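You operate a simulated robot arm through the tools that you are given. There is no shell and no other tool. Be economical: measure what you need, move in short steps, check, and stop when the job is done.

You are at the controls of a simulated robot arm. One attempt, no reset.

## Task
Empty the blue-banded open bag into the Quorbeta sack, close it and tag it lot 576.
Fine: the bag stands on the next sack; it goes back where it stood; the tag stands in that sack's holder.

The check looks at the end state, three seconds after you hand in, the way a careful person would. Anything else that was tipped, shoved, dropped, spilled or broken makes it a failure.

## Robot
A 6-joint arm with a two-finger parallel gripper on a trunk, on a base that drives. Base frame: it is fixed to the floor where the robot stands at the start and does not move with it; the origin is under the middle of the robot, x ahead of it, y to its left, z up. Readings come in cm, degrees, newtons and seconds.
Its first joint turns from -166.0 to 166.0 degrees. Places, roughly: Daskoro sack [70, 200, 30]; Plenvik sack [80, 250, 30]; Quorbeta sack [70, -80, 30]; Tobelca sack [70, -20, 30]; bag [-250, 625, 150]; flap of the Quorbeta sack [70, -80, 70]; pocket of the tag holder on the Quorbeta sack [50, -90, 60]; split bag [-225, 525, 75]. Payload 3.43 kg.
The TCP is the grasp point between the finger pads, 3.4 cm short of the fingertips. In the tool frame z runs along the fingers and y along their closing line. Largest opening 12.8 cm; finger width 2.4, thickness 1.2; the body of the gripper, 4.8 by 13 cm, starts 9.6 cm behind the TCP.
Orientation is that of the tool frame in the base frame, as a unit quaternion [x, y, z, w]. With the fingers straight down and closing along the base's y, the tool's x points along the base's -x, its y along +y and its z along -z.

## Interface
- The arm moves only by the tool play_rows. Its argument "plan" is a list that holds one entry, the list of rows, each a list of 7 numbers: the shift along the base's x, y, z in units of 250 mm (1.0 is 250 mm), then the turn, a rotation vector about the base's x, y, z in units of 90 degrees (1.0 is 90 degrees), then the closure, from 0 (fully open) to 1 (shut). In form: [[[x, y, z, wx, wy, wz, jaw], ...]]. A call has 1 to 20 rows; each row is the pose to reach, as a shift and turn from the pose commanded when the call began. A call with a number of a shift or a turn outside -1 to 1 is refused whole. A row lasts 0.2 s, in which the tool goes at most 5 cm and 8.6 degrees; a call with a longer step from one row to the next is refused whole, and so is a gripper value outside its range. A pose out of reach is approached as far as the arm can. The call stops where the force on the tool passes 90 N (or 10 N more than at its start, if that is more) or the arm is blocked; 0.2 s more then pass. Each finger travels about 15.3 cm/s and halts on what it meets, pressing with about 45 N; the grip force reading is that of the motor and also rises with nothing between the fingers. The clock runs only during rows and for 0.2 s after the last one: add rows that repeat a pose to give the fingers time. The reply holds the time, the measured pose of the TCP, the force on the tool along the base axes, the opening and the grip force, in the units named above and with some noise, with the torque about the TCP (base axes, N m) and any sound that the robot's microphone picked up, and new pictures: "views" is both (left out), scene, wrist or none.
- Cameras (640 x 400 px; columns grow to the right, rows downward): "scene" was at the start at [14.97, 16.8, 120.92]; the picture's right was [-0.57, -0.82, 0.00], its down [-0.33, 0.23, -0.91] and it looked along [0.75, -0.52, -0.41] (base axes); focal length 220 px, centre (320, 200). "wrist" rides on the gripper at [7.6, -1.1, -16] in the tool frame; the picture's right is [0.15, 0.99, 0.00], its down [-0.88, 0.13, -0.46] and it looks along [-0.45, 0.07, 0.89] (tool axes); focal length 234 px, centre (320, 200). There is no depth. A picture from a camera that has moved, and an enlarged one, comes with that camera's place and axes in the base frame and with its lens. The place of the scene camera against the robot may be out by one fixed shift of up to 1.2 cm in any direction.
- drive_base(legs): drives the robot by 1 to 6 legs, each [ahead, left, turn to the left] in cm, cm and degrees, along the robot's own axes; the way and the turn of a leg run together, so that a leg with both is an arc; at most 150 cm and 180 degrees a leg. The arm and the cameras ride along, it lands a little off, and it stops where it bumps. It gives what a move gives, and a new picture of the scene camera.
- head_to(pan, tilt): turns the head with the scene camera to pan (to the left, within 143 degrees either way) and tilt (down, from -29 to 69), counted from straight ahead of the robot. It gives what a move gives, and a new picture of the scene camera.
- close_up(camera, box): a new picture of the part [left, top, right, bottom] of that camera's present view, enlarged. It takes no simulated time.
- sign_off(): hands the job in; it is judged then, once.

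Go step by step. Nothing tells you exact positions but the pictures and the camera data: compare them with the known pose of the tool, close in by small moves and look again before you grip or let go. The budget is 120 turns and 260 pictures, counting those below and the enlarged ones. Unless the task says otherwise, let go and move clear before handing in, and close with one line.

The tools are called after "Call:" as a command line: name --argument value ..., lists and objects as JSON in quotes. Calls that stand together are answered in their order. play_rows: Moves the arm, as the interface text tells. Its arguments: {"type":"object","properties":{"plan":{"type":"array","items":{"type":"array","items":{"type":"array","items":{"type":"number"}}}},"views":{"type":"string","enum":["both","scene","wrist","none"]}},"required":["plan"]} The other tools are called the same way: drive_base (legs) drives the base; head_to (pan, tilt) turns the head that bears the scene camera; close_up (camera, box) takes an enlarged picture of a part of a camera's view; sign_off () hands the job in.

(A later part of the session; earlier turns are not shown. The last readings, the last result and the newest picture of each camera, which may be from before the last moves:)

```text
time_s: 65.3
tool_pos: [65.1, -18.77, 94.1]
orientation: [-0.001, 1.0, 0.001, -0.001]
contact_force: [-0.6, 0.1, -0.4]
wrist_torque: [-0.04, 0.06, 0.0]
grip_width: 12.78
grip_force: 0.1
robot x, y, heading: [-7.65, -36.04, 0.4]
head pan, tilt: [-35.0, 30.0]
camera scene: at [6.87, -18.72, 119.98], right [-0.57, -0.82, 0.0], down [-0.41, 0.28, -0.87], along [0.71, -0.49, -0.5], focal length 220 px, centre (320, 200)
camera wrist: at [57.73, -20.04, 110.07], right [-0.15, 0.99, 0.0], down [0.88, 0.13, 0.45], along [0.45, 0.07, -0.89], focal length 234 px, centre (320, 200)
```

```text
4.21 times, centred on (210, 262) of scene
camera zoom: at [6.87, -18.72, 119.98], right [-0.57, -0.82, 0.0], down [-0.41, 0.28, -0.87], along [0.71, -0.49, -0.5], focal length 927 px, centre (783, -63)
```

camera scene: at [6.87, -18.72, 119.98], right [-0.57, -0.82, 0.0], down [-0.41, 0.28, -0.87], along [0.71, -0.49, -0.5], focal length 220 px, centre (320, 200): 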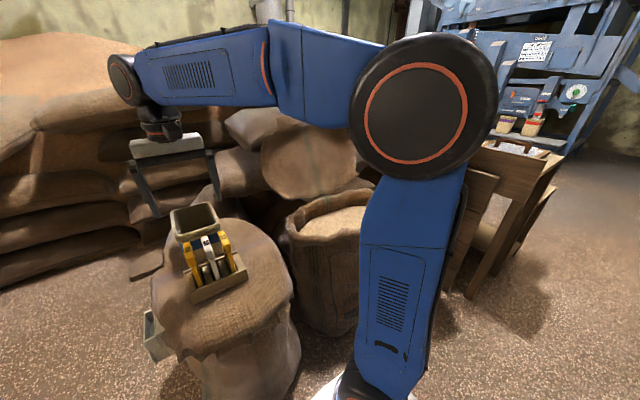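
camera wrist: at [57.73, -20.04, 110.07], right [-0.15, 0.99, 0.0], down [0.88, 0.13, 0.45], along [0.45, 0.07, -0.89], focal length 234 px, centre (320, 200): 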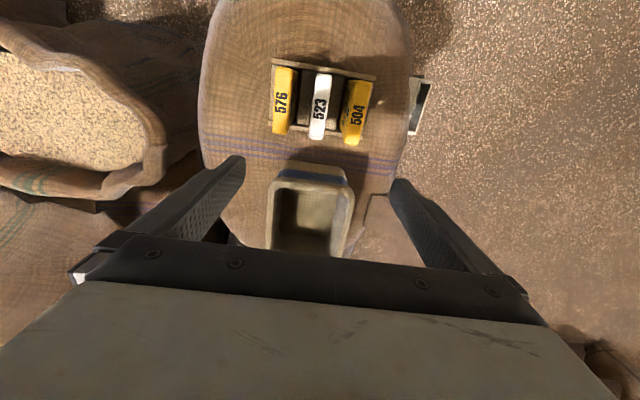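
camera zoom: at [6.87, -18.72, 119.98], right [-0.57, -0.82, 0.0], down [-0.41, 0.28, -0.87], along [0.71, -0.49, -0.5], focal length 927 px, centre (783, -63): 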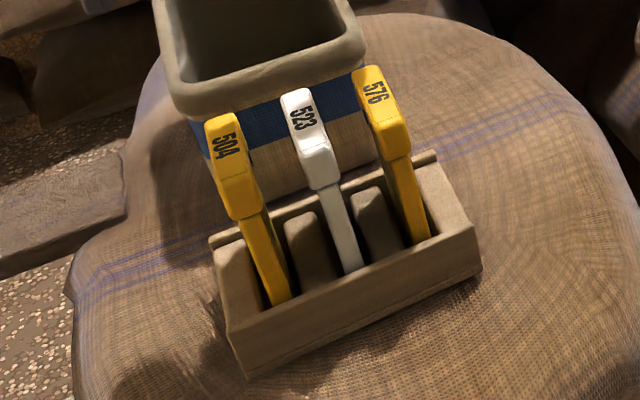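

Call:
play_rows --plan '[[[-0.06, -0.07, 0, 0, 0, 0, 0.3], [-0.12, -0.14, 0, 0, 0, 0, 0.6], [-0.18, -0.207, 0, 0, 0, 0, 0.74], [-0.18, -0.207, -0.1, 0, 0, 0, 0.74], [-0.18, -0.207, -0.26, 0, 0, 0, 0.74], [-0.18, -0.207, -0.26, 0, 0, 0, 0.74]]]' --views "wrist"

Call:
close_up --camera "wrist" --box '[230, 90, 410, 240]'

```text
time_s: 66.7
tool_pos: [60.58, -23.84, 87.86]
orientation: [-0.001, 1.0, 0.002, 0.001]
contact_force: [0.3, -0.2, -0.6]
wrist_torque: [0.02, -0.03, 0.01]
grip_width: 3.32
grip_force: 0.0
robot x, y, heading: [-8.24, -35.84, -0.0]
head pan, tilt: [-35.0, 30.0]
camera wrist: at [53.11, -25.15, 103.71], right [-0.15, 0.99, 0.0], down [0.88, 0.13, 0.46], along [0.45, 0.07, -0.89], focal length 234 px, centre (320, 200)
```

wrist: 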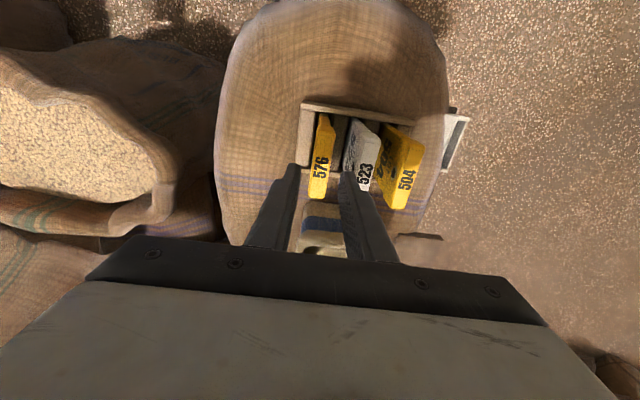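

```text
2.67 times, centred on (320, 165) of wrist
camera zoom: at [53.11, -25.15, 103.71], right [-0.15, 0.99, 0.0], down [0.88, 0.13, 0.46], along [0.45, 0.07, -0.89], focal length 624 px, centre (320, 293)
```

zoom: 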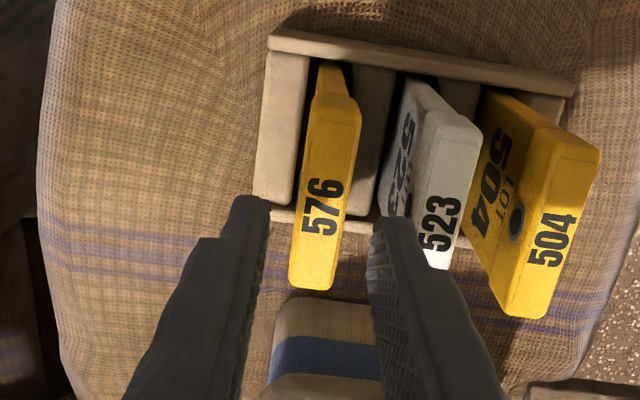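

Call:
play_rows --plan '[[[-0.012, 0, 0, 0, 0, 0, 0.797], [-0.012, 0, -0.06, 0, 0, 0, 0.797], [-0.012, 0, -0.14, 0, 0, 0, 0.797], [-0.012, 0, -0.21, 0, 0, 0, 0.797], [-0.012, 0, -0.29, 0, 0, 0, 0.797], [-0.012, 0, -0.29, 0, 0, 0, 0.797]]]' --views "wrist"

Call:
close_up --camera "wrist" --box '[230, 90, 410, 240]'

```text
time_s: 68.1
tool_pos: [60.64, -23.92, 80.73]
orientation: [-0.001, 1.0, 0.002, 0.001]
contact_force: [0.1, 0.4, 0.2]
wrist_torque: [-0.01, 0.01, 0.0]
grip_width: 2.61
grip_force: 0.0
robot x, y, heading: [-7.65, -35.46, 0.2]
head pan, tilt: [-35.0, 30.0]
camera wrist: at [53.02, -25.1, 96.7], right [-0.15, 0.99, 0.0], down [0.88, 0.13, 0.46], along [0.45, 0.07, -0.89], focal length 234 px, centre (320, 200)
```

wrist: 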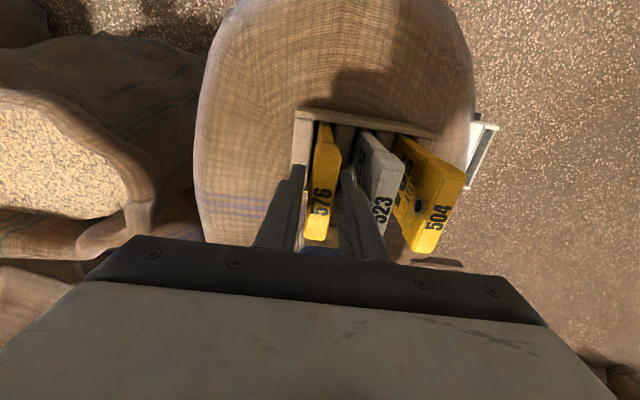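

```text
2.67 times, centred on (320, 165) of wrist
camera zoom: at [53.02, -25.1, 96.7], right [-0.15, 0.99, 0.0], down [0.88, 0.13, 0.46], along [0.45, 0.07, -0.89], focal length 624 px, centre (320, 293)
```

zoom: 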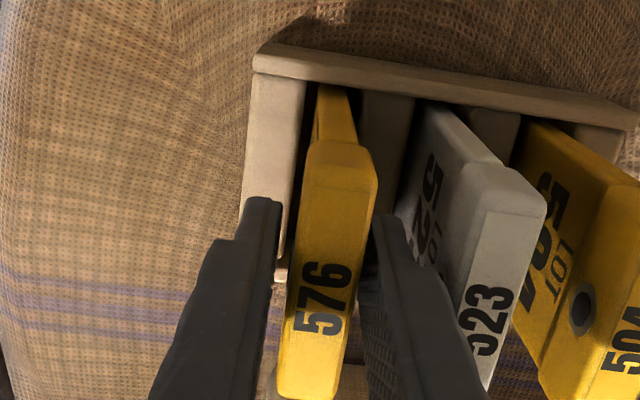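

Call:
play_rows --plan '[[[0, 0, 0, 0, 0, 0, 0.85], [0, 0, 0, 0, 0, 0, 0.92], [0, 0, 0, 0, 0, 0, 0.95], [0, 0, 0, 0, 0, 0, 0.95]]]' --views "wrist"

```text
time_s: 69.1
tool_pos: [60.48, -23.93, 80.86]
orientation: [-0.001, 1.0, 0.002, 0.0]
contact_force: [0.3, 0.0, 0.5]
wrist_torque: [0.01, -0.04, -0.02]
grip_width: 1.68
grip_force: 45.6
robot x, y, heading: [-7.77, -35.82, 0.6]
head pan, tilt: [-35.0, 30.0]
camera wrist: at [53.02, -25.1, 96.71], right [-0.15, 0.99, 0.0], down [0.88, 0.13, 0.46], along [0.45, 0.07, -0.89], focal length 234 px, centre (320, 200)
```

wrist: 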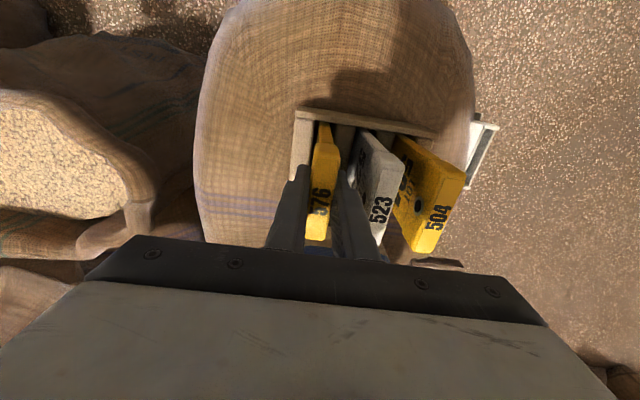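

Gripped at 1.68 cm. I'll lift it straight up and check.

Call:
play_rows --plan '[[[0, 0, 0.08, 0, 0, 0, 1], [0, 0, 0.2, 0, 0, 0, 1], [0, 0, 0.36, 0, 0, 0, 1], [0, 0, 0.54, 0, 0, 0, 1], [0, 0, 0.72, 0, 0, 0, 1], [0, 0, 0.8, 0, 0, 0, 1]]]' --views "both"

Call:
close_up --camera "scene" --box '[110, 90, 280, 310]'

```text
time_s: 70.5
tool_pos: [60.71, -23.86, 100.78]
orientation: [-0.001, 1.0, 0.002, -0.001]
contact_force: [0.7, -1.3, -0.6]
wrist_torque: [-0.01, 0.04, 0.0]
grip_width: 1.71
grip_force: 45.4
robot x, y, heading: [-8.03, -35.64, 0.2]
head pan, tilt: [-35.0, 30.0]
camera scene: at [6.83, -18.74, 119.98], right [-0.57, -0.82, 0.0], down [-0.41, 0.28, -0.87], along [0.71, -0.49, -0.5], focal length 220 px, centre (320, 200)
camera wrist: at [53.18, -25.14, 116.72], right [-0.15, 0.99, 0.0], down [0.88, 0.13, 0.46], along [0.45, 0.07, -0.89], focal length 234 px, centre (320, 200)
```

scene: 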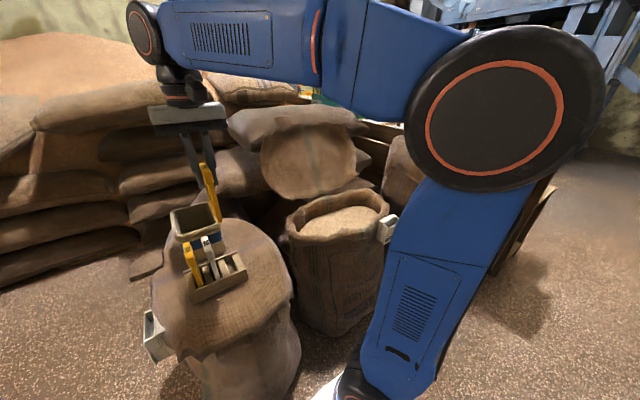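
wrist: 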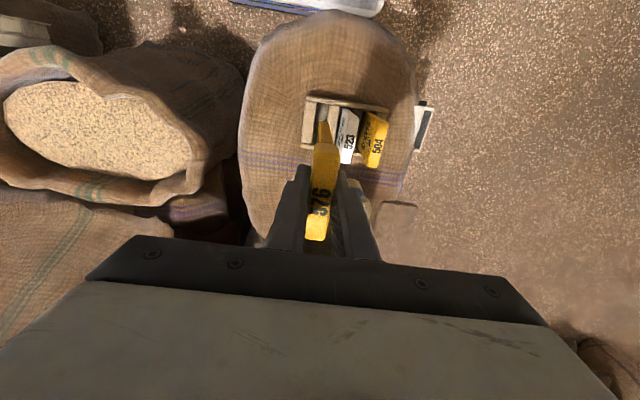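

```text
1.82 times, centred on (195, 200) of scene
camera zoom: at [6.83, -18.74, 119.98], right [-0.57, -0.82, 0.0], down [-0.41, 0.28, -0.87], along [0.71, -0.49, -0.5], focal length 400 px, centre (547, 200)
```

zoom: 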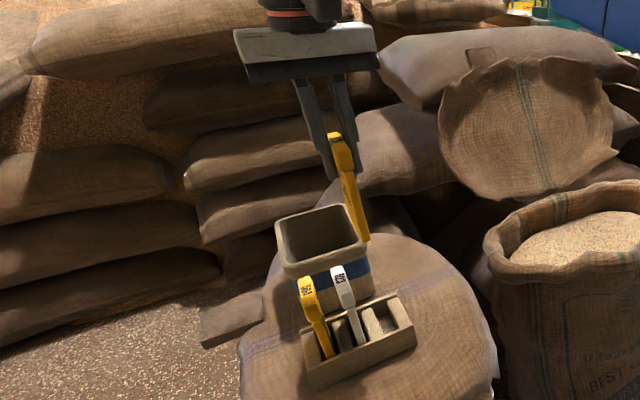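

Tag 576 is in hand. I'll carry it towards the Quorbeta holder while turning the gripper 90° about the vertical, so the tag lines up with the pocket.

Call:
play_rows --plan '[[[0, -0.1, 0, 0, 0, -0.09, 1], [0, -0.2, 0, 0, 0, -0.18, 1], [0, -0.3, 0, 0, 0, -0.27, 1], [0, -0.4, 0, 0, 0, -0.36, 1], [0, -0.5, 0, 0, 0, -0.45, 1], [0, -0.6, 0, 0, 0, -0.54, 1], [0, -0.7, 0, 0, 0, -0.63, 1], [0, -0.8, 0, 0, 0, -0.72, 1], [0, -0.9, 0, 0, 0, -0.81, 1], [0, -1, 0, 0, 0, -0.9, 1], [0, -1, 0, 0, 0, -0.99, 1], [0, -1, 0, 0, 0, -1, 1]]]' --views "none"

Call:
play_rows --plan '[[[-0.05, -0.15, 0, 0, 0, 0, 1], [-0.1, -0.32, 0, 0, 0, 0, 1], [-0.15, -0.5, 0, 0, 0, 0, 1], [-0.25, -0.66, 0, 0, 0, 0, 1], [-0.35, -0.8, 0, 0, 0, 0, 1], [-0.42, -0.9, 0, 0, 0, 0, 1], [-0.42, -0.9, 0, 0, 0, 0, 1]]]' --views "both"

```text
time_s: 73.1
tool_pos: [60.54, -49.02, 100.78]
orientation: [0.707, 0.707, 0.001, 0.001]
contact_force: [0.2, 0.2, -1.0]
wrist_torque: [-0.03, 0.0, -0.01]
grip_width: 1.69
grip_force: 45.1
robot x, y, heading: [-8.2, -35.92, 0.2]
head pan, tilt: [-35.0, 30.0]
```

```text
time_s: 74.7
tool_pos: [49.97, -71.77, 100.62]
orientation: [0.706, 0.708, 0.001, 0.0]
contact_force: [0.5, 0.2, 0.3]
wrist_torque: [0.02, 0.03, -0.03]
grip_width: 1.7
grip_force: 44.8
robot x, y, heading: [-7.99, -35.6, 0.0]
head pan, tilt: [-35.0, 30.0]
camera scene: at [6.83, -18.74, 119.98], right [-0.57, -0.82, 0.0], down [-0.41, 0.28, -0.87], along [0.71, -0.49, -0.5], focal length 220 px, centre (320, 200)
camera wrist: at [48.82, -64.2, 116.56], right [0.99, 0.15, 0.0], down [0.13, -0.88, 0.46], along [0.07, -0.45, -0.89], focal length 234 px, centre (320, 200)
```

scene: 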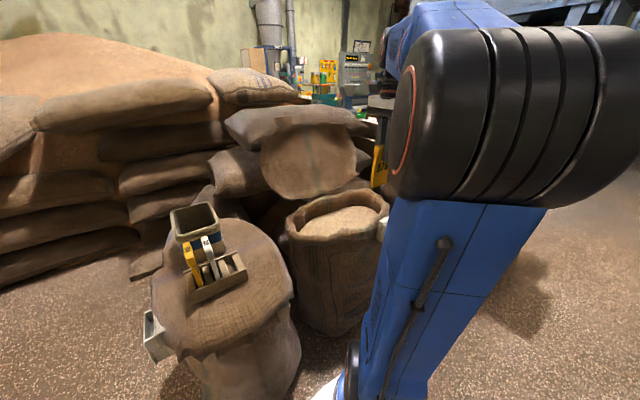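
wrist: 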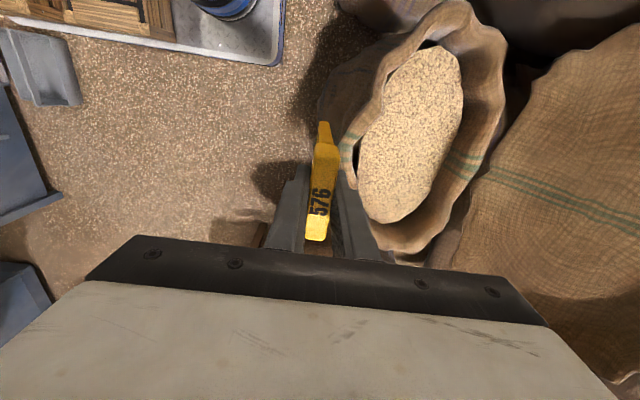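

Call:
play_rows --plan '[[[-0.05, -0.18, 0, 0, 0, 0, 1], [-0.1, -0.36, 0, 0, 0, 0, 1], [-0.1, -0.54, 0, 0, 0, 0, 1], [-0.1, -0.72, 0, 0, 0, 0, 1], [-0.1, -0.9, 0, 0, 0, 0, 1], [-0.1, -1, 0, 0, 0, 0, 1]]]' --views "both"

Call:
close_up --camera "wrist" --box '[250, 60, 450, 240]'

```text
time_s: 76.1
tool_pos: [47.51, -96.5, 100.75]
orientation: [0.706, 0.708, 0.001, 0.001]
contact_force: [-0.2, 0.0, -0.6]
wrist_torque: [-0.03, -0.02, -0.02]
grip_width: 1.68
grip_force: 44.6
robot x, y, heading: [-8.06, -35.51, 0.7]
head pan, tilt: [-35.0, 30.0]
camera scene: at [6.81, -18.73, 119.98], right [-0.57, -0.82, 0.0], down [-0.41, 0.28, -0.87], along [0.71, -0.49, -0.5], focal length 220 px, centre (320, 200)
camera wrist: at [46.5, -89.0, 116.69], right [0.99, 0.15, 0.0], down [0.13, -0.88, 0.46], along [0.07, -0.45, -0.89], focal length 234 px, centre (320, 200)
```

scene: 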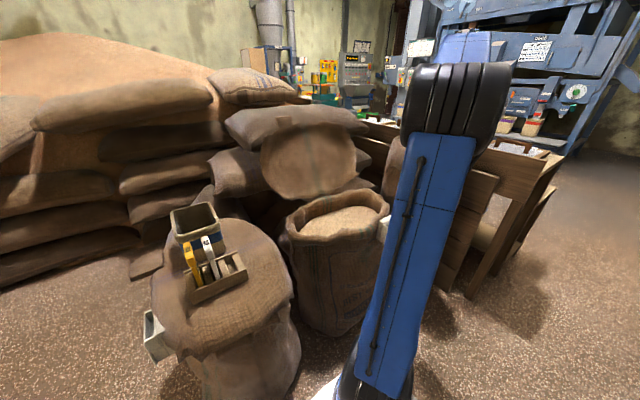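
wrist: 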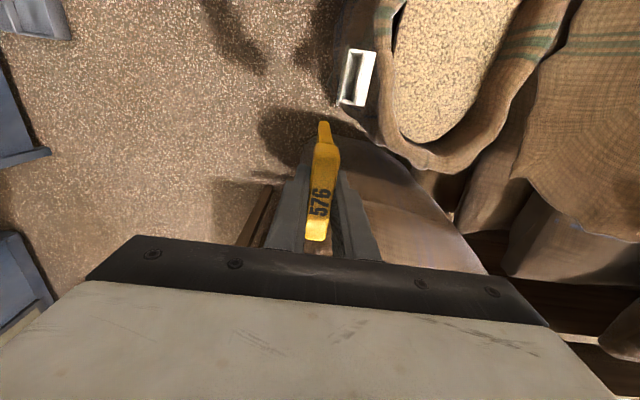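

```text
2.22 times, centred on (350, 150) of wrist
camera zoom: at [46.5, -89.0, 116.69], right [0.99, 0.15, 0.0], down [0.13, -0.88, 0.46], along [0.07, -0.45, -0.89], focal length 520 px, centre (253, 311)
```

zoom: 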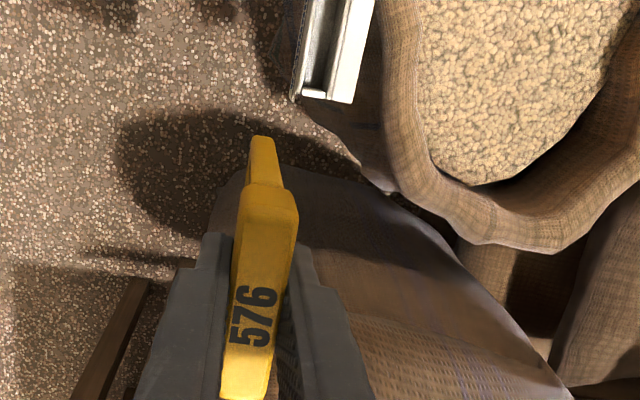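

Call:
close_up --camera "wrist" --box '[310, 30, 410, 130]'

```text
4.00 times, centred on (360, 80) of wrist
camera zoom: at [46.5, -89.0, 116.69], right [0.99, 0.15, 0.0], down [0.13, -0.88, 0.46], along [0.07, -0.45, -0.89], focal length 937 px, centre (160, 680)
```

zoom: 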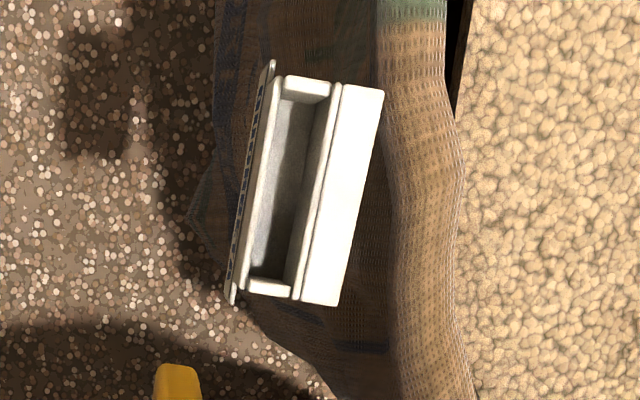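

The pocket's opening is around x 52–54, y -92…-84, z≈65. I'll bring the tag over it, stop just above the opening and compare them directly.

Call:
play_rows --plan '[[[0.1, 0.1, 0, 0, 0, 0, 1], [0.2, 0.25, 0, 0, 0, 0, 1], [0.2, 0.348, -0.1, 0, 0, 0, 1], [0.2, 0.348, -0.25, 0, 0, 0, 1], [0.2, 0.348, -0.4, 0, 0, 0, 1], [0.2, 0.348, -0.55, 0, 0, 0, 1], [0.2, 0.348, -0.65, 0, 0, 0, 1], [0.2, 0.348, -0.65, 0, 0, 0, 1]]]' --views "wrist"

Call:
close_up --camera "wrist" --box '[270, 80, 390, 200]'

```text
time_s: 77.9
tool_pos: [52.48, -87.58, 84.5]
orientation: [0.706, 0.708, 0.003, 0.001]
contact_force: [-1.1, 0.1, -0.3]
wrist_torque: [0.0, 0.0, 0.03]
grip_width: 1.7
grip_force: 44.6
robot x, y, heading: [-7.61, -35.82, 0.2]
head pan, tilt: [-35.0, 30.0]
camera wrist: at [51.28, -80.19, 100.39], right [0.99, 0.15, 0.0], down [0.13, -0.88, 0.46], along [0.07, -0.45, -0.89], focal length 234 px, centre (320, 200)
```

wrist: 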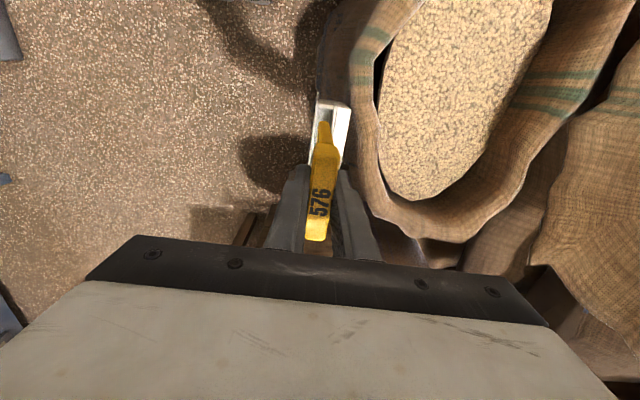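

```text
3.33 times, centred on (330, 140) of wrist
camera zoom: at [51.28, -80.19, 100.39], right [0.99, 0.15, 0.0], down [0.13, -0.88, 0.46], along [0.07, -0.45, -0.89], focal length 781 px, centre (287, 400)
```

zoom: 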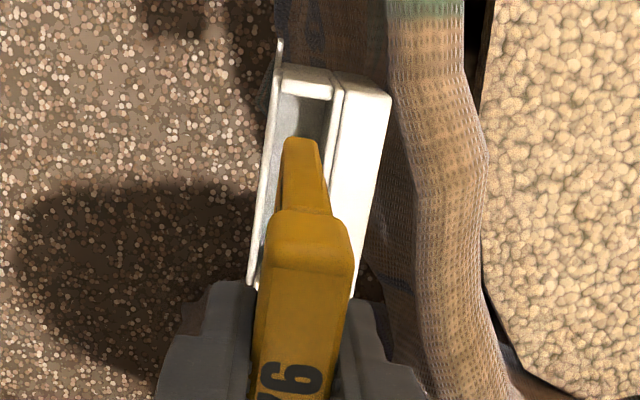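

Call:
play_rows --plan '[[[0.0, -0.008, -0.08, 0, 0, 0, 1], [0.0, -0.008, -0.15, 0, 0, 0, 1], [0.0, -0.008, -0.2, 0, 0, 0, 1], [0.0, -0.008, -0.2, 0, 0, 0, 1]]]' --views "wrist"

Call:
close_up --camera "wrist" --box '[270, 80, 390, 200]'

```text
time_s: 78.9
tool_pos: [52.45, -88.01, 79.6]
orientation: [0.706, 0.708, 0.001, 0.001]
contact_force: [0.1, 0.5, -0.4]
wrist_torque: [0.02, 0.01, 0.0]
grip_width: 1.72
grip_force: 44.9
robot x, y, heading: [-7.78, -35.64, 0.2]
head pan, tilt: [-35.0, 30.0]
camera wrist: at [51.4, -80.48, 95.41], right [0.99, 0.15, 0.0], down [0.13, -0.88, 0.46], along [0.07, -0.45, -0.89], focal length 234 px, centre (320, 200)
```

wrist: 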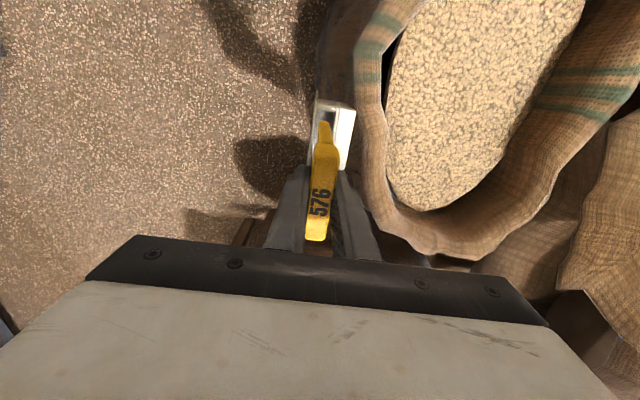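

```text
3.33 times, centred on (330, 140) of wrist
camera zoom: at [51.4, -80.48, 95.41], right [0.99, 0.15, 0.0], down [0.13, -0.88, 0.46], along [0.07, -0.45, -0.89], focal length 781 px, centre (287, 400)
```

zoom: 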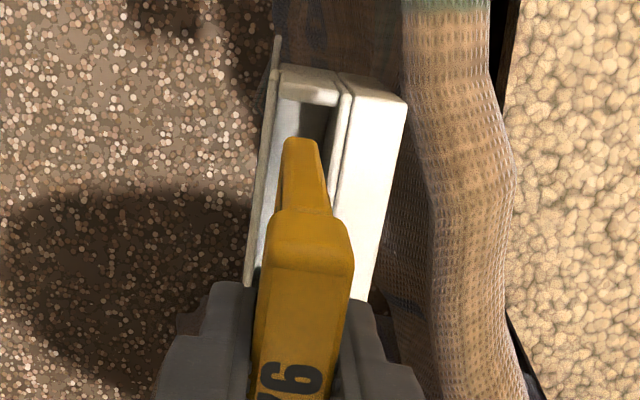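

Call:
play_rows --plan '[[[0.0, 0, -0.06, 0, 0, 0, 1], [0.0, 0, -0.12, 0, 0, 0, 1], [0.0, 0, -0.12, 0, 0, 0, 1]]]' --views "wrist"

Call:
close_up --camera "wrist" --box '[270, 80, 390, 200]'

```text
time_s: 79.7
tool_pos: [52.45, -87.91, 76.52]
orientation: [0.706, 0.708, 0.002, 0.001]
contact_force: [-0.1, -0.3, -0.2]
wrist_torque: [0.01, -0.01, 0.0]
grip_width: 1.71
grip_force: 44.9
robot x, y, heading: [-8.09, -36.03, 0.2]
head pan, tilt: [-35.0, 30.0]
camera wrist: at [51.37, -80.46, 92.43], right [0.99, 0.15, 0.0], down [0.13, -0.88, 0.46], along [0.07, -0.45, -0.89], focal length 234 px, centre (320, 200)
```

wrist: 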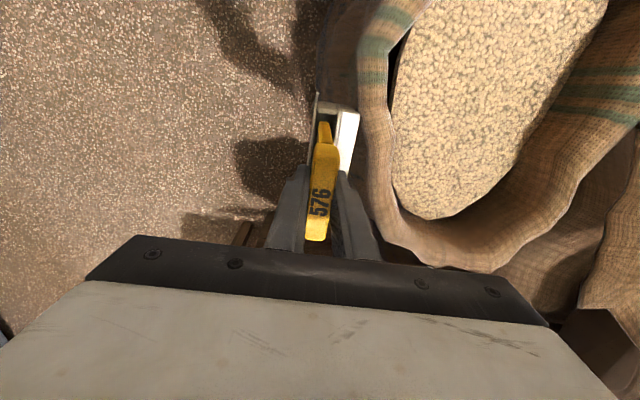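

```text
3.33 times, centred on (330, 140) of wrist
camera zoom: at [51.37, -80.46, 92.43], right [0.99, 0.15, 0.0], down [0.13, -0.88, 0.46], along [0.07, -0.45, -0.89], focal length 781 px, centre (287, 400)
```

zoom: 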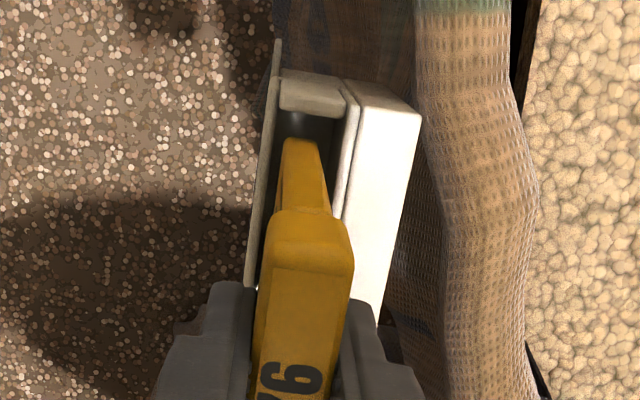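

Call:
play_rows --plan '[[[0.004, 0, -0.05, 0, 0, 0, 1], [0.004, 0, -0.1, 0, 0, 0, 1], [0.004, 0, -0.1, 0, 0, 0, 1]]]' --views "none"

Call:
close_up --camera "wrist" --box '[260, 70, 390, 200]'

```text
time_s: 80.5
tool_pos: [52.48, -87.96, 73.92]
orientation: [0.707, 0.708, 0.001, 0.002]
contact_force: [0.5, -0.2, -0.5]
wrist_torque: [-0.01, 0.03, 0.02]
grip_width: 1.69
grip_force: 45.0
robot x, y, heading: [-7.78, -36.14, 0.3]
head pan, tilt: [-35.0, 30.0]
```

```text
3.08 times, centred on (325, 135) of wrist
camera zoom: at [51.46, -80.47, 89.91], right [0.99, 0.15, 0.0], down [0.13, -0.88, 0.46], along [0.07, -0.45, -0.89], focal length 720 px, centre (305, 400)
```

zoom: 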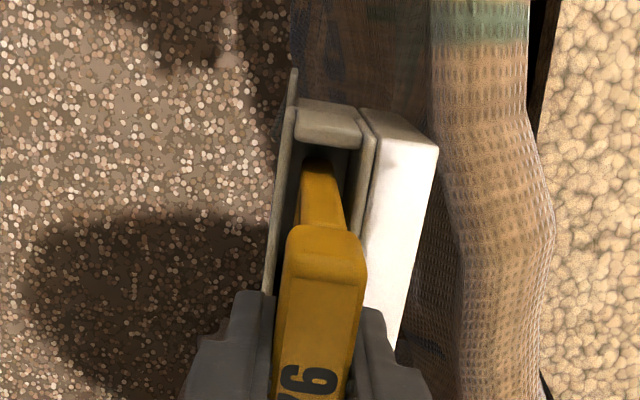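

Call:
play_rows --plan '[[[0.006, 0, -0.05, 0, 0, 0, 1], [0.006, 0, -0.1, 0, 0, 0, 1], [0.006, 0, -0.1, 0, 0, 0, 1]]]' --views "none"

Call:
close_up --camera "wrist" --box '[260, 70, 390, 200]'

```text
time_s: 81.3
tool_pos: [52.62, -87.83, 71.42]
orientation: [0.706, 0.708, 0.002, 0.003]
contact_force: [0.0, -1.7, 33.8]
wrist_torque: [-0.1, 0.04, -0.25]
grip_width: 1.71
grip_force: 44.9
robot x, y, heading: [-7.85, -35.94, 0.4]
head pan, tilt: [-35.0, 30.0]
```

```text
3.08 times, centred on (325, 135) of wrist
camera zoom: at [51.56, -80.4, 87.4], right [0.99, 0.15, 0.01], down [0.13, -0.88, 0.46], along [0.07, -0.45, -0.89], focal length 720 px, centre (305, 400)
```

zoom: 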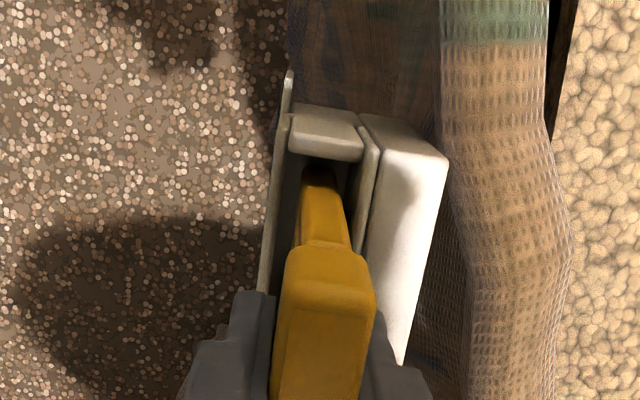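

The tag has touched the pocket floor. I'll relax the push, open only a little, and lift away.

Call:
play_rows --plan '[[[0, 0, 0.01, 0, 0, 0, 1], [0, 0, 0.01, 0, 0, 0, 0.85], [0, 0, 0.01, 0, 0, 0, 0.76], [0, 0, 0.01, 0, 0, 0, 0.76], [0, 0, 0.1, 0, 0, 0, 0.76], [0, 0, 0.25, 0, 0, 0, 0.76], [0, 0, 0.42, 0, 0, 0, 0.76], [0, 0, 0.6, 0, 0, 0, 0.76], [0, -0.1, 0.75, 0, 0, 0, 0.76], [0, -0.25, 0.85, 0, 0, 0, 0.76], [0, -0.4, 0.85, 0, 0, 0, 0.76]]]' --views "both"

Call:
close_up --camera "wrist" --box '[270, 60, 420, 200]'

```text
time_s: 83.7
tool_pos: [52.62, -97.88, 92.89]
orientation: [0.706, 0.708, 0.001, 0.001]
contact_force: [0.4, 0.9, 1.0]
wrist_torque: [-0.05, -0.03, 0.0]
grip_width: 3.06
grip_force: 0.1
robot x, y, heading: [-7.89, -35.56, 0.2]
head pan, tilt: [-35.0, 30.0]
camera scene: at [6.79, -18.7, 119.98], right [-0.57, -0.82, 0.0], down [-0.41, 0.28, -0.87], along [0.71, -0.49, -0.5], focal length 220 px, centre (320, 200)
camera wrist: at [51.58, -90.35, 108.8], right [0.99, 0.15, 0.0], down [0.13, -0.88, 0.46], along [0.07, -0.45, -0.89], focal length 234 px, centre (320, 200)
```

scene: 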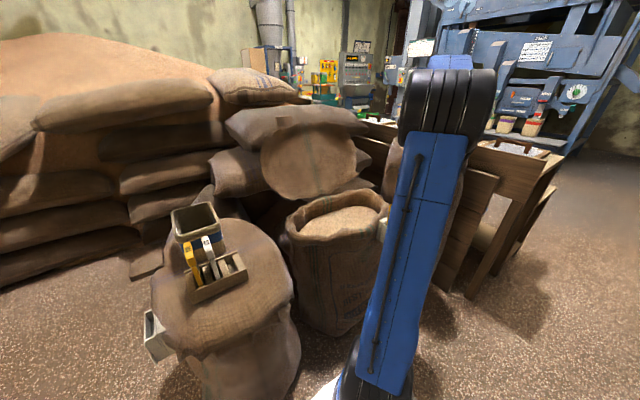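
wrist: 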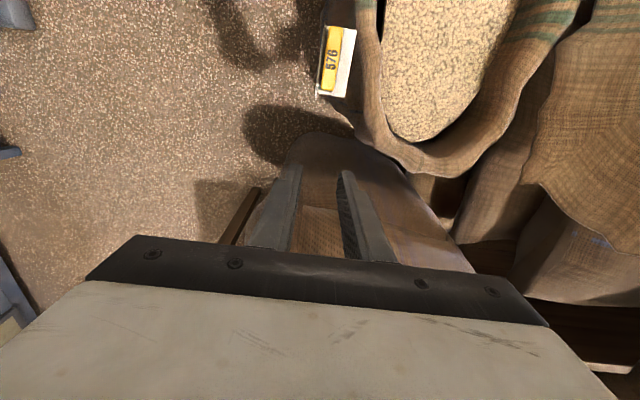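

```text
2.86 times, centred on (345, 130) of wrist
camera zoom: at [51.58, -90.35, 108.8], right [0.99, 0.15, 0.0], down [0.13, -0.88, 0.46], along [0.07, -0.45, -0.89], focal length 669 px, centre (249, 400)
```

zoom: 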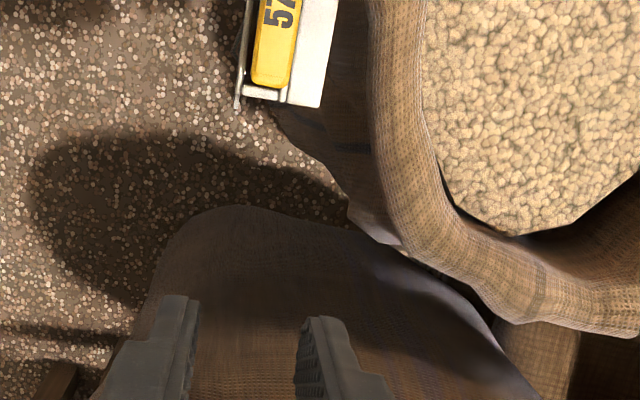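

The tag is standing in the holder. Now to close the flap: I'll turn the gripper back and raise the arm, then roll the base forward a little so I can reach the tab.

Call:
play_rows --plan '[[[0, 0.05, 0.1, 0, 0, 0.09, 0.5], [0, 0.15, 0.2, 0, 0, 0.18, 0.2], [0, 0.25, 0.3, 0, 0, 0.27, 0], [0, 0.35, 0.4, 0, 0, 0.36, 0], [0, 0.45, 0.45, 0, 0, 0.45, 0], [0, 0.55, 0.45, 0, 0, 0.54, 0], [0, 0.65, 0.45, 0, 0, 0.63, 0], [0, 0.75, 0.45, 0, 0, 0.72, 0], [0, 0.85, 0.45, 0, 0, 0.81, 0], [0, 0.95, 0.45, 0, 0, 0.9, 0], [0, 1, 0.45, 0, 0, 0.99, 0], [0, 1, 0.45, 0, 0, 1, 0]]]' --views "none"

Call:
drive_base --legs '[[7, 0, 0]]'

```text
time_s: 86.3
tool_pos: [52.7, -72.98, 103.91]
orientation: [-0.002, 1.0, 0.003, 0.0]
contact_force: [0.2, 0.8, 0.5]
wrist_torque: [0.03, 0.05, -0.01]
grip_width: 12.8
grip_force: 0.1
robot x, y, heading: [-7.84, -35.82, 0.4]
head pan, tilt: [-35.0, 30.0]
```

```text
time_s: 87.3
tool_pos: [59.66, -72.95, 103.98]
orientation: [-0.001, 1.0, 0.002, 0.0]
contact_force: [0.1, -0.2, -0.1]
wrist_torque: [0.0, -0.02, -0.02]
grip_width: 12.8
grip_force: 0.0
robot x, y, heading: [-0.99, -35.73, 0.2]
head pan, tilt: [-35.0, 30.0]
camera scene: at [13.72, -18.7, 119.98], right [-0.57, -0.82, 0.0], down [-0.41, 0.28, -0.87], along [0.71, -0.49, -0.5], focal length 220 px, centre (320, 200)
```

scene: 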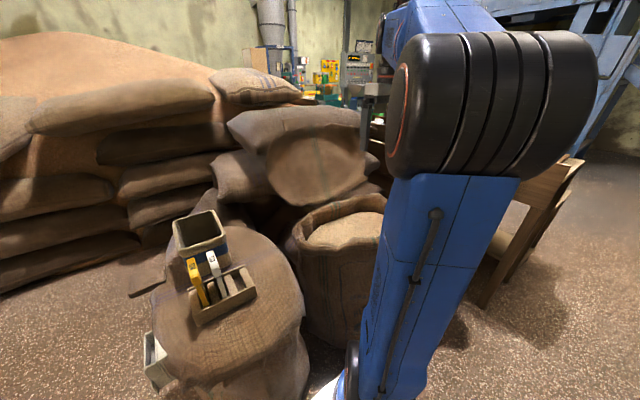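

Call:
play_rows --plan '[[[0.05, 0.05, 0.03, 0, -0.09, 0, 0], [0.12, 0.1, 0.06, 0, -0.18, 0, 0], [0.2, 0.16, 0.1, 0, -0.27, 0, 0], [0.3, 0.22, 0.14, 0, -0.36, 0, 0], [0.42, 0.22, 0.18, 0, -0.45, 0, 0], [0.56, 0.22, 0.22, 0, -0.54, 0, 0], [0.7, 0.22, 0.24, 0, -0.63, 0, 0], [0.85, 0.22, 0.24, 0, -0.67, 0, 0], [1, 0.22, 0.24, 0, -0.67, 0, 0]]]' --views "both"

Call:
close_up --camera "wrist" --box '[180, 60, 500, 270]'

```text
time_s: 89.3
tool_pos: [84.78, -67.5, 109.94]
orientation: [-0.002, 0.864, 0.0, 0.503]
contact_force: [-0.5, 0.8, 0.9]
wrist_torque: [-0.01, 0.02, -0.02]
grip_width: 12.77
grip_force: 0.0
robot x, y, heading: [-1.17, -35.73, 0.1]
head pan, tilt: [-35.0, 30.0]
camera scene: at [13.69, -18.68, 119.98], right [-0.57, -0.82, 0.0], down [-0.41, 0.28, -0.87], along [0.71, -0.49, -0.5], focal length 220 px, centre (320, 200)
camera wrist: at [67.19, -68.65, 111.11], right [-0.08, 0.99, -0.13], down [0.04, 0.13, 0.99], along [1.0, 0.07, -0.05], focal length 234 px, centre (320, 200)
```

scene: 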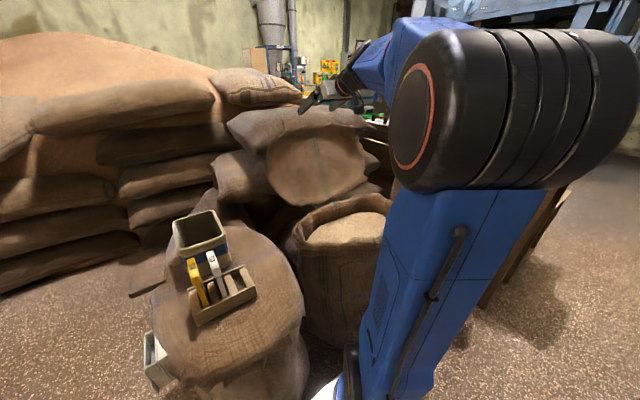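
wrist: 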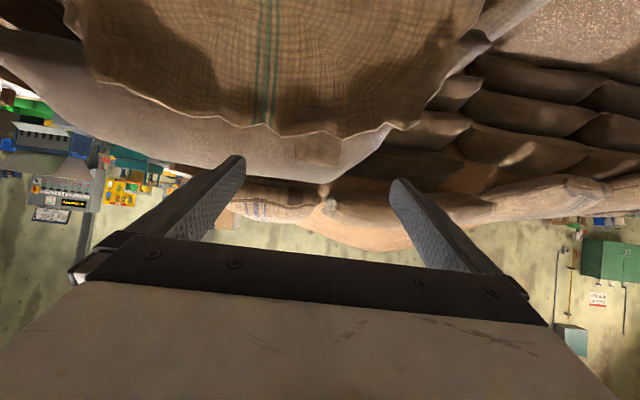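

```text
1.90 times, centred on (340, 165) of wrist
camera zoom: at [67.19, -68.65, 111.11], right [-0.08, 0.99, -0.13], down [0.04, 0.13, 0.99], along [1.0, 0.07, -0.05], focal length 446 px, centre (282, 267)
```

zoom: 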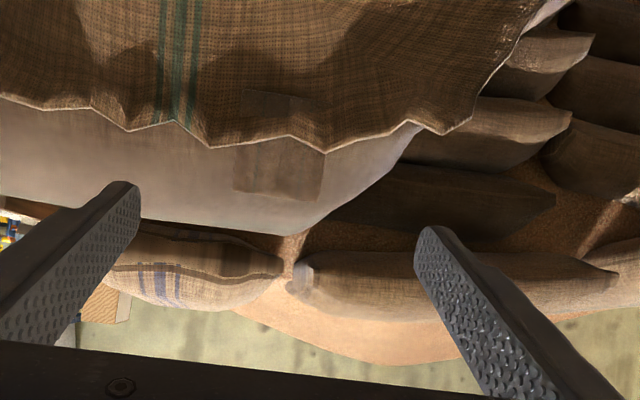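

Call:
play_rows --plan '[[[0.17, 0.005, -0.06, 0, 0, 0, 0], [0.34, 0.01, -0.12, 0, 0, 0, 0], [0.51, 0.016, -0.19, 0, 0, 0, 0], [0.68, 0.016, -0.26, 0, 0, 0, 0], [0.73, 0.016, -0.28, 0, 0, 0, 0]]]' --views "wrist"

Call:
close_up --camera "wrist" --box '[200, 60, 440, 240]'

```text
time_s: 90.5
tool_pos: [103.04, -67.04, 103.04]
orientation: [-0.003, 0.865, 0.001, 0.502]
contact_force: [-0.1, 0.4, 0.0]
wrist_torque: [-0.01, 0.02, -0.02]
grip_width: 12.8
grip_force: 0.0
robot x, y, heading: [-1.1, -35.66, 0.0]
head pan, tilt: [-35.0, 30.0]
camera wrist: at [85.5, -68.32, 104.16], right [-0.08, 0.99, -0.13], down [0.04, 0.13, 0.99], along [1.0, 0.07, -0.05], focal length 234 px, centre (320, 200)
```

wrist: 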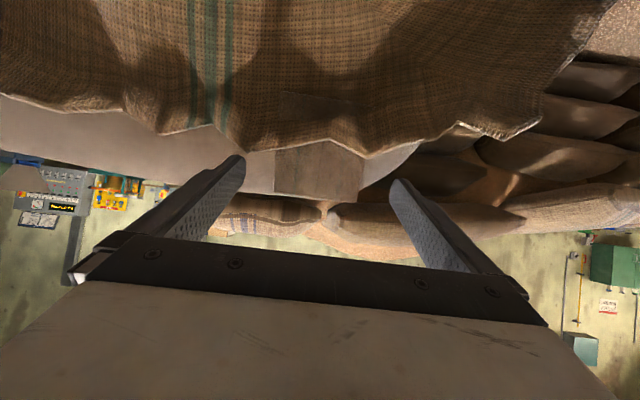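

```text
2.22 times, centred on (320, 150) of wrist
camera zoom: at [85.5, -68.32, 104.16], right [-0.08, 0.99, -0.13], down [0.04, 0.13, 0.99], along [1.0, 0.07, -0.05], focal length 520 px, centre (320, 311)
```

zoom: 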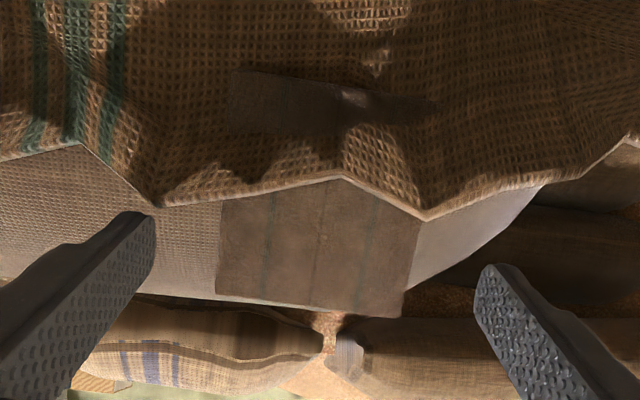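

Call:
play_rows --plan '[[[0.07, -0.002, -0.04, 0, 0, 0, 0], [0.14, -0.004, -0.078, 0, 0, 0, 0], [0.14, -0.004, -0.078, 0, 0, 0, 0]]]' --views "none"

Call:
close_up --camera "wrist" --box '[200, 60, 440, 240]'

```text
time_s: 91.3
tool_pos: [106.45, -67.13, 100.92]
orientation: [-0.002, 0.865, 0.001, 0.502]
contact_force: [0.4, -0.3, -0.2]
wrist_torque: [0.03, 0.0, 0.0]
grip_width: 12.81
grip_force: 0.1
robot x, y, heading: [-0.91, -35.84, 0.3]
head pan, tilt: [-35.0, 30.0]
```

```text
2.22 times, centred on (320, 150) of wrist
camera zoom: at [88.89, -68.38, 102.19], right [-0.08, 0.99, -0.13], down [0.04, 0.13, 0.99], along [1.0, 0.07, -0.05], focal length 520 px, centre (320, 311)
```

zoom: 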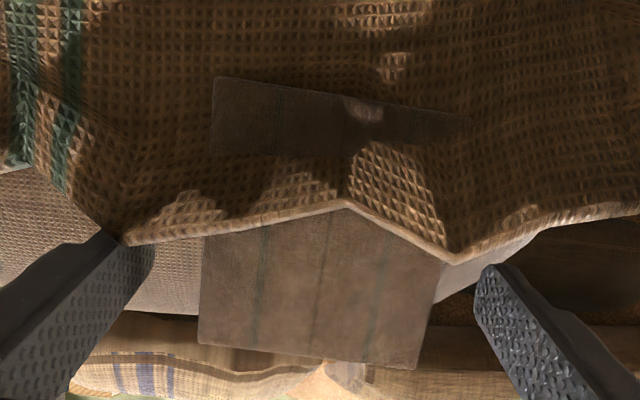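

Call:
play_rows --plan '[[[0.026, 0.002, 0.044, 0, 0, 0, 0], [0.026, 0.002, 0.044, 0, 0, 0, 0.25], [0.026, 0.002, 0.044, 0, 0, 0, 0.5], [0.026, 0.002, 0.044, 0, 0, 0, 1], [0.026, 0.002, 0.044, 0, 0, 0, 1]]]' --views "wrist"

```text
time_s: 92.5
tool_pos: [107.04, -67.28, 102.03]
orientation: [-0.001, 0.865, 0.0, 0.503]
contact_force: [3.1, -18.7, 2.3]
wrist_torque: [-0.11, -0.27, -1.49]
grip_width: 7.93
grip_force: 44.9
robot x, y, heading: [-1.2, -35.52, 0.2]
head pan, tilt: [-35.0, 30.0]
camera wrist: at [89.54, -68.44, 103.26], right [-0.07, 0.99, -0.13], down [0.04, 0.13, 0.99], along [1.0, 0.07, -0.05], focal length 234 px, centre (320, 200)
```

wrist: 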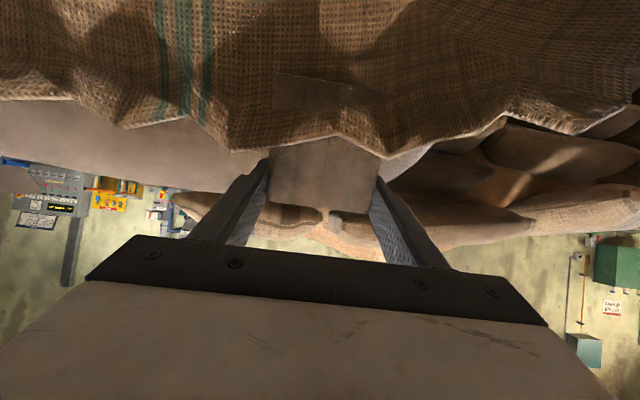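

Call:
play_rows --plan '[[[-0.065, -0.004, 0.034, 0, 0, 0, 1], [-0.13, -0.004, 0.065, 0, 0, 0, 1], [-0.268, -0.004, 0.118, 0, 0, 0, 1], [-0.41, -0.004, 0.158, 0, 0, 0, 1]]]' --views "wrist"

```text
time_s: 93.5
tool_pos: [97.08, -67.21, 105.69]
orientation: [-0.003, 0.866, 0.002, 0.5]
contact_force: [-5.3, -0.1, -20.9]
wrist_torque: [0.0, 0.6, -1.15]
grip_width: 7.97
grip_force: 44.7
robot x, y, heading: [-0.92, -35.48, 0.2]
head pan, tilt: [-35.0, 30.0]
camera wrist: at [79.54, -68.5, 107.12], right [-0.08, 0.99, -0.13], down [0.05, 0.13, 0.99], along [1.0, 0.07, -0.06], focal length 234 px, centre (320, 200)
```

wrist: 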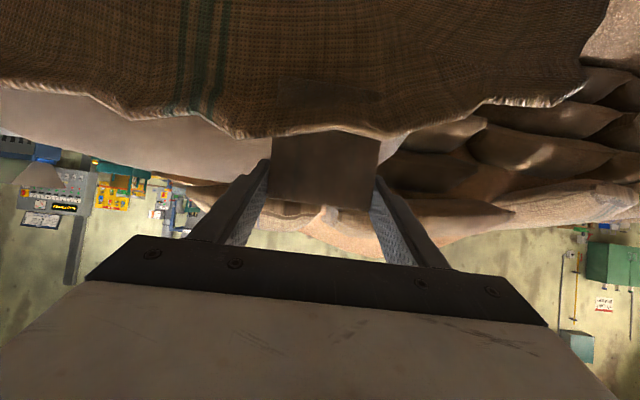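

Call:
play_rows --plan '[[[-0.01, 0, -0.012, 0, 0, 0, 1], [-0.149, 0, 0.011, 0, 0, 0, 1], [-0.295, 0, 0.023, 0, 0, 0, 1], [-0.441, 0, 0.021, 0, 0, 0, 1]]]' --views "wrist"

```text
time_s: 94.5
tool_pos: [85.7, -67.19, 106.47]
orientation: [0.0, 0.865, 0.0, 0.503]
contact_force: [2.1, -17.3, 3.7]
wrist_torque: [-0.05, -0.87, -2.2]
grip_width: 7.96
grip_force: 44.5
robot x, y, heading: [-1.51, -35.48, 0.2]
head pan, tilt: [-35.0, 30.0]
camera wrist: at [68.12, -68.4, 107.77], right [-0.07, 0.99, -0.13], down [0.04, 0.13, 0.99], along [1.0, 0.07, -0.05], focal length 234 px, centre (320, 200)
```

wrist: 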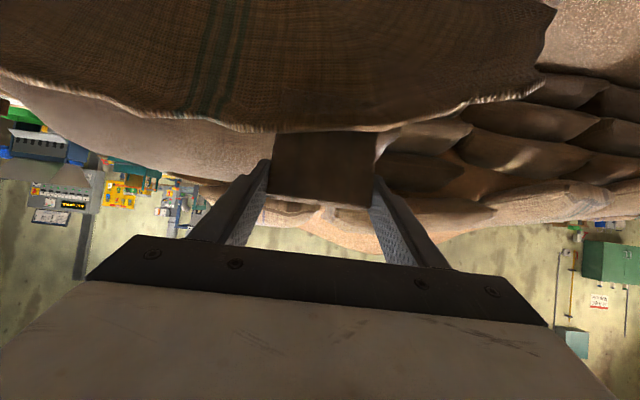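

Call:
play_rows --plan '[[[-0.145, -0.005, -0.016, 0, 0, 0, 1], [-0.288, -0.005, -0.046, 0, 0, 0, 1], [-0.428, -0.005, -0.089, 0, 0, 0, 1], [-0.563, -0.005, -0.146, 0, 0, 0, 1]]]' --views "none"

```text
time_s: 95.5
tool_pos: [71.85, -67.2, 102.85]
orientation: [-0.002, 0.865, 0.002, 0.502]
contact_force: [5.0, 11.0, -4.2]
wrist_torque: [-1.29, -0.85, -1.99]
grip_width: 8.0
grip_force: 45.2
robot x, y, heading: [-0.98, -35.54, 0.1]
head pan, tilt: [-35.0, 30.0]
```

Call:
play_rows --plan '[[[-0.129, 0, -0.069, 0, 0, 0, 1], [-0.25, 0, -0.15, 0, 0, 0, 1], [-0.364, 0, -0.243, 0, 0, 0, 1], [-0.468, 0, -0.346, 0, 0, 0, 1]]]' --views "wrist"

```text
time_s: 96.5
tool_pos: [60.26, -67.14, 94.39]
orientation: [-0.003, 0.865, 0.001, 0.502]
contact_force: [-4.1, 18.1, 7.9]
wrist_torque: [-0.73, -1.43, -1.82]
grip_width: 7.98
grip_force: 45.2
robot x, y, heading: [-1.19, -35.16, 0.4]
head pan, tilt: [-35.0, 30.0]
camera wrist: at [42.58, -68.4, 95.61], right [-0.08, 0.99, -0.13], down [0.04, 0.13, 0.99], along [1.0, 0.07, -0.05], focal length 234 px, centre (320, 200)
```

wrist: 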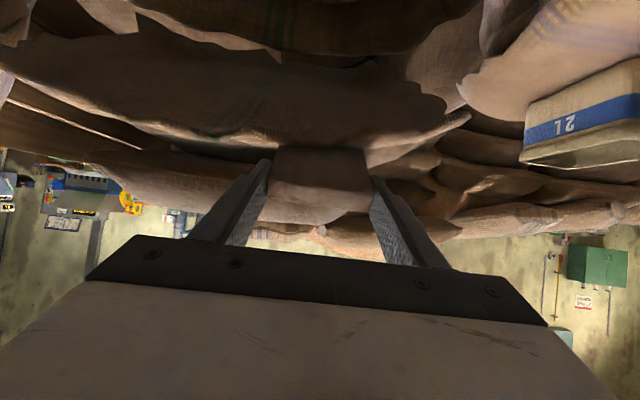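

Call:
play_rows --plan '[[[-0.093, 0, -0.112, 0, 0, 0, 1], [-0.176, 0, -0.234, 0, 0, 0, 1]]]' --views "none"

```text
time_s: 97.1
tool_pos: [55.7, -67.05, 88.47]
orientation: [-0.001, 0.865, 0.001, 0.502]
contact_force: [-11.7, 29.0, 10.8]
wrist_torque: [-0.45, -1.37, -1.52]
grip_width: 8.01
grip_force: 44.9
robot x, y, heading: [-0.9, -35.6, 0.2]
head pan, tilt: [-35.0, 30.0]
```

Call:
play_rows --plan '[[[-0.04, 0.004, -0.06, 0, 0, 0, 1], [-0.078, 0.004, -0.126, 0, 0, 0, 1]]]' --views "none"

```text
time_s: 97.7
tool_pos: [53.9, -67.17, 85.15]
orientation: [-0.002, 0.865, 0.001, 0.502]
contact_force: [21.3, 16.0, -8.5]
wrist_torque: [-0.99, -1.36, -1.29]
grip_width: 7.99
grip_force: 45.3
robot x, y, heading: [-0.95, -35.63, 0.2]
head pan, tilt: [-35.0, 30.0]
```

Call:
play_rows --plan '[[[-0.022, 0, -0.067, 0, 0, 0, 1], [-0.042, 0, -0.134, 0, 0, 0, 1]]]' --views "wrist"

```text
time_s: 98.3
tool_pos: [52.4, -67.18, 81.98]
orientation: [-0.002, 0.865, 0.001, 0.503]
contact_force: [-26.6, 33.5, 12.2]
wrist_torque: [0.41, -0.88, -0.76]
grip_width: 8.0
grip_force: 45.2
robot x, y, heading: [-0.88, -35.69, 0.3]
head pan, tilt: [-35.0, 30.0]
camera wrist: at [34.9, -68.39, 83.21], right [-0.08, 0.99, -0.13], down [0.04, 0.13, 0.99], along [1.0, 0.07, -0.05], focal length 234 px, centre (320, 200)
```

wrist: 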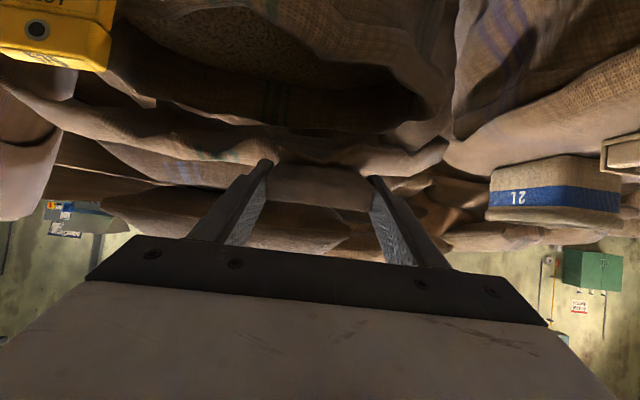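

Call:
play_rows --plan '[[[-0.032, 0, -0.07, 0, 0, 0, 1], [-0.056, 0, -0.138, 0, 0, 0, 1], [-0.076, 0, -0.205, 0, 0, 0, 1]]]' --views "none"

```text
time_s: 99.1
tool_pos: [51.08, -67.13, 77.58]
orientation: [-0.007, 0.865, 0.01, 0.502]
contact_force: [5.1, 20.1, -1.7]
wrist_torque: [-0.33, -0.58, -0.04]
grip_width: 8.07
grip_force: 44.9
out of reach, approached as far as the arm can: row 3
robot x, y, heading: [-0.94, -35.74, 0.4]
head pan, tilt: [-35.0, 30.0]
stopped in row 3: the force on the tool passed its limit at 96 N (the readings are from after the stop); the commanded pose is now the measured one
```

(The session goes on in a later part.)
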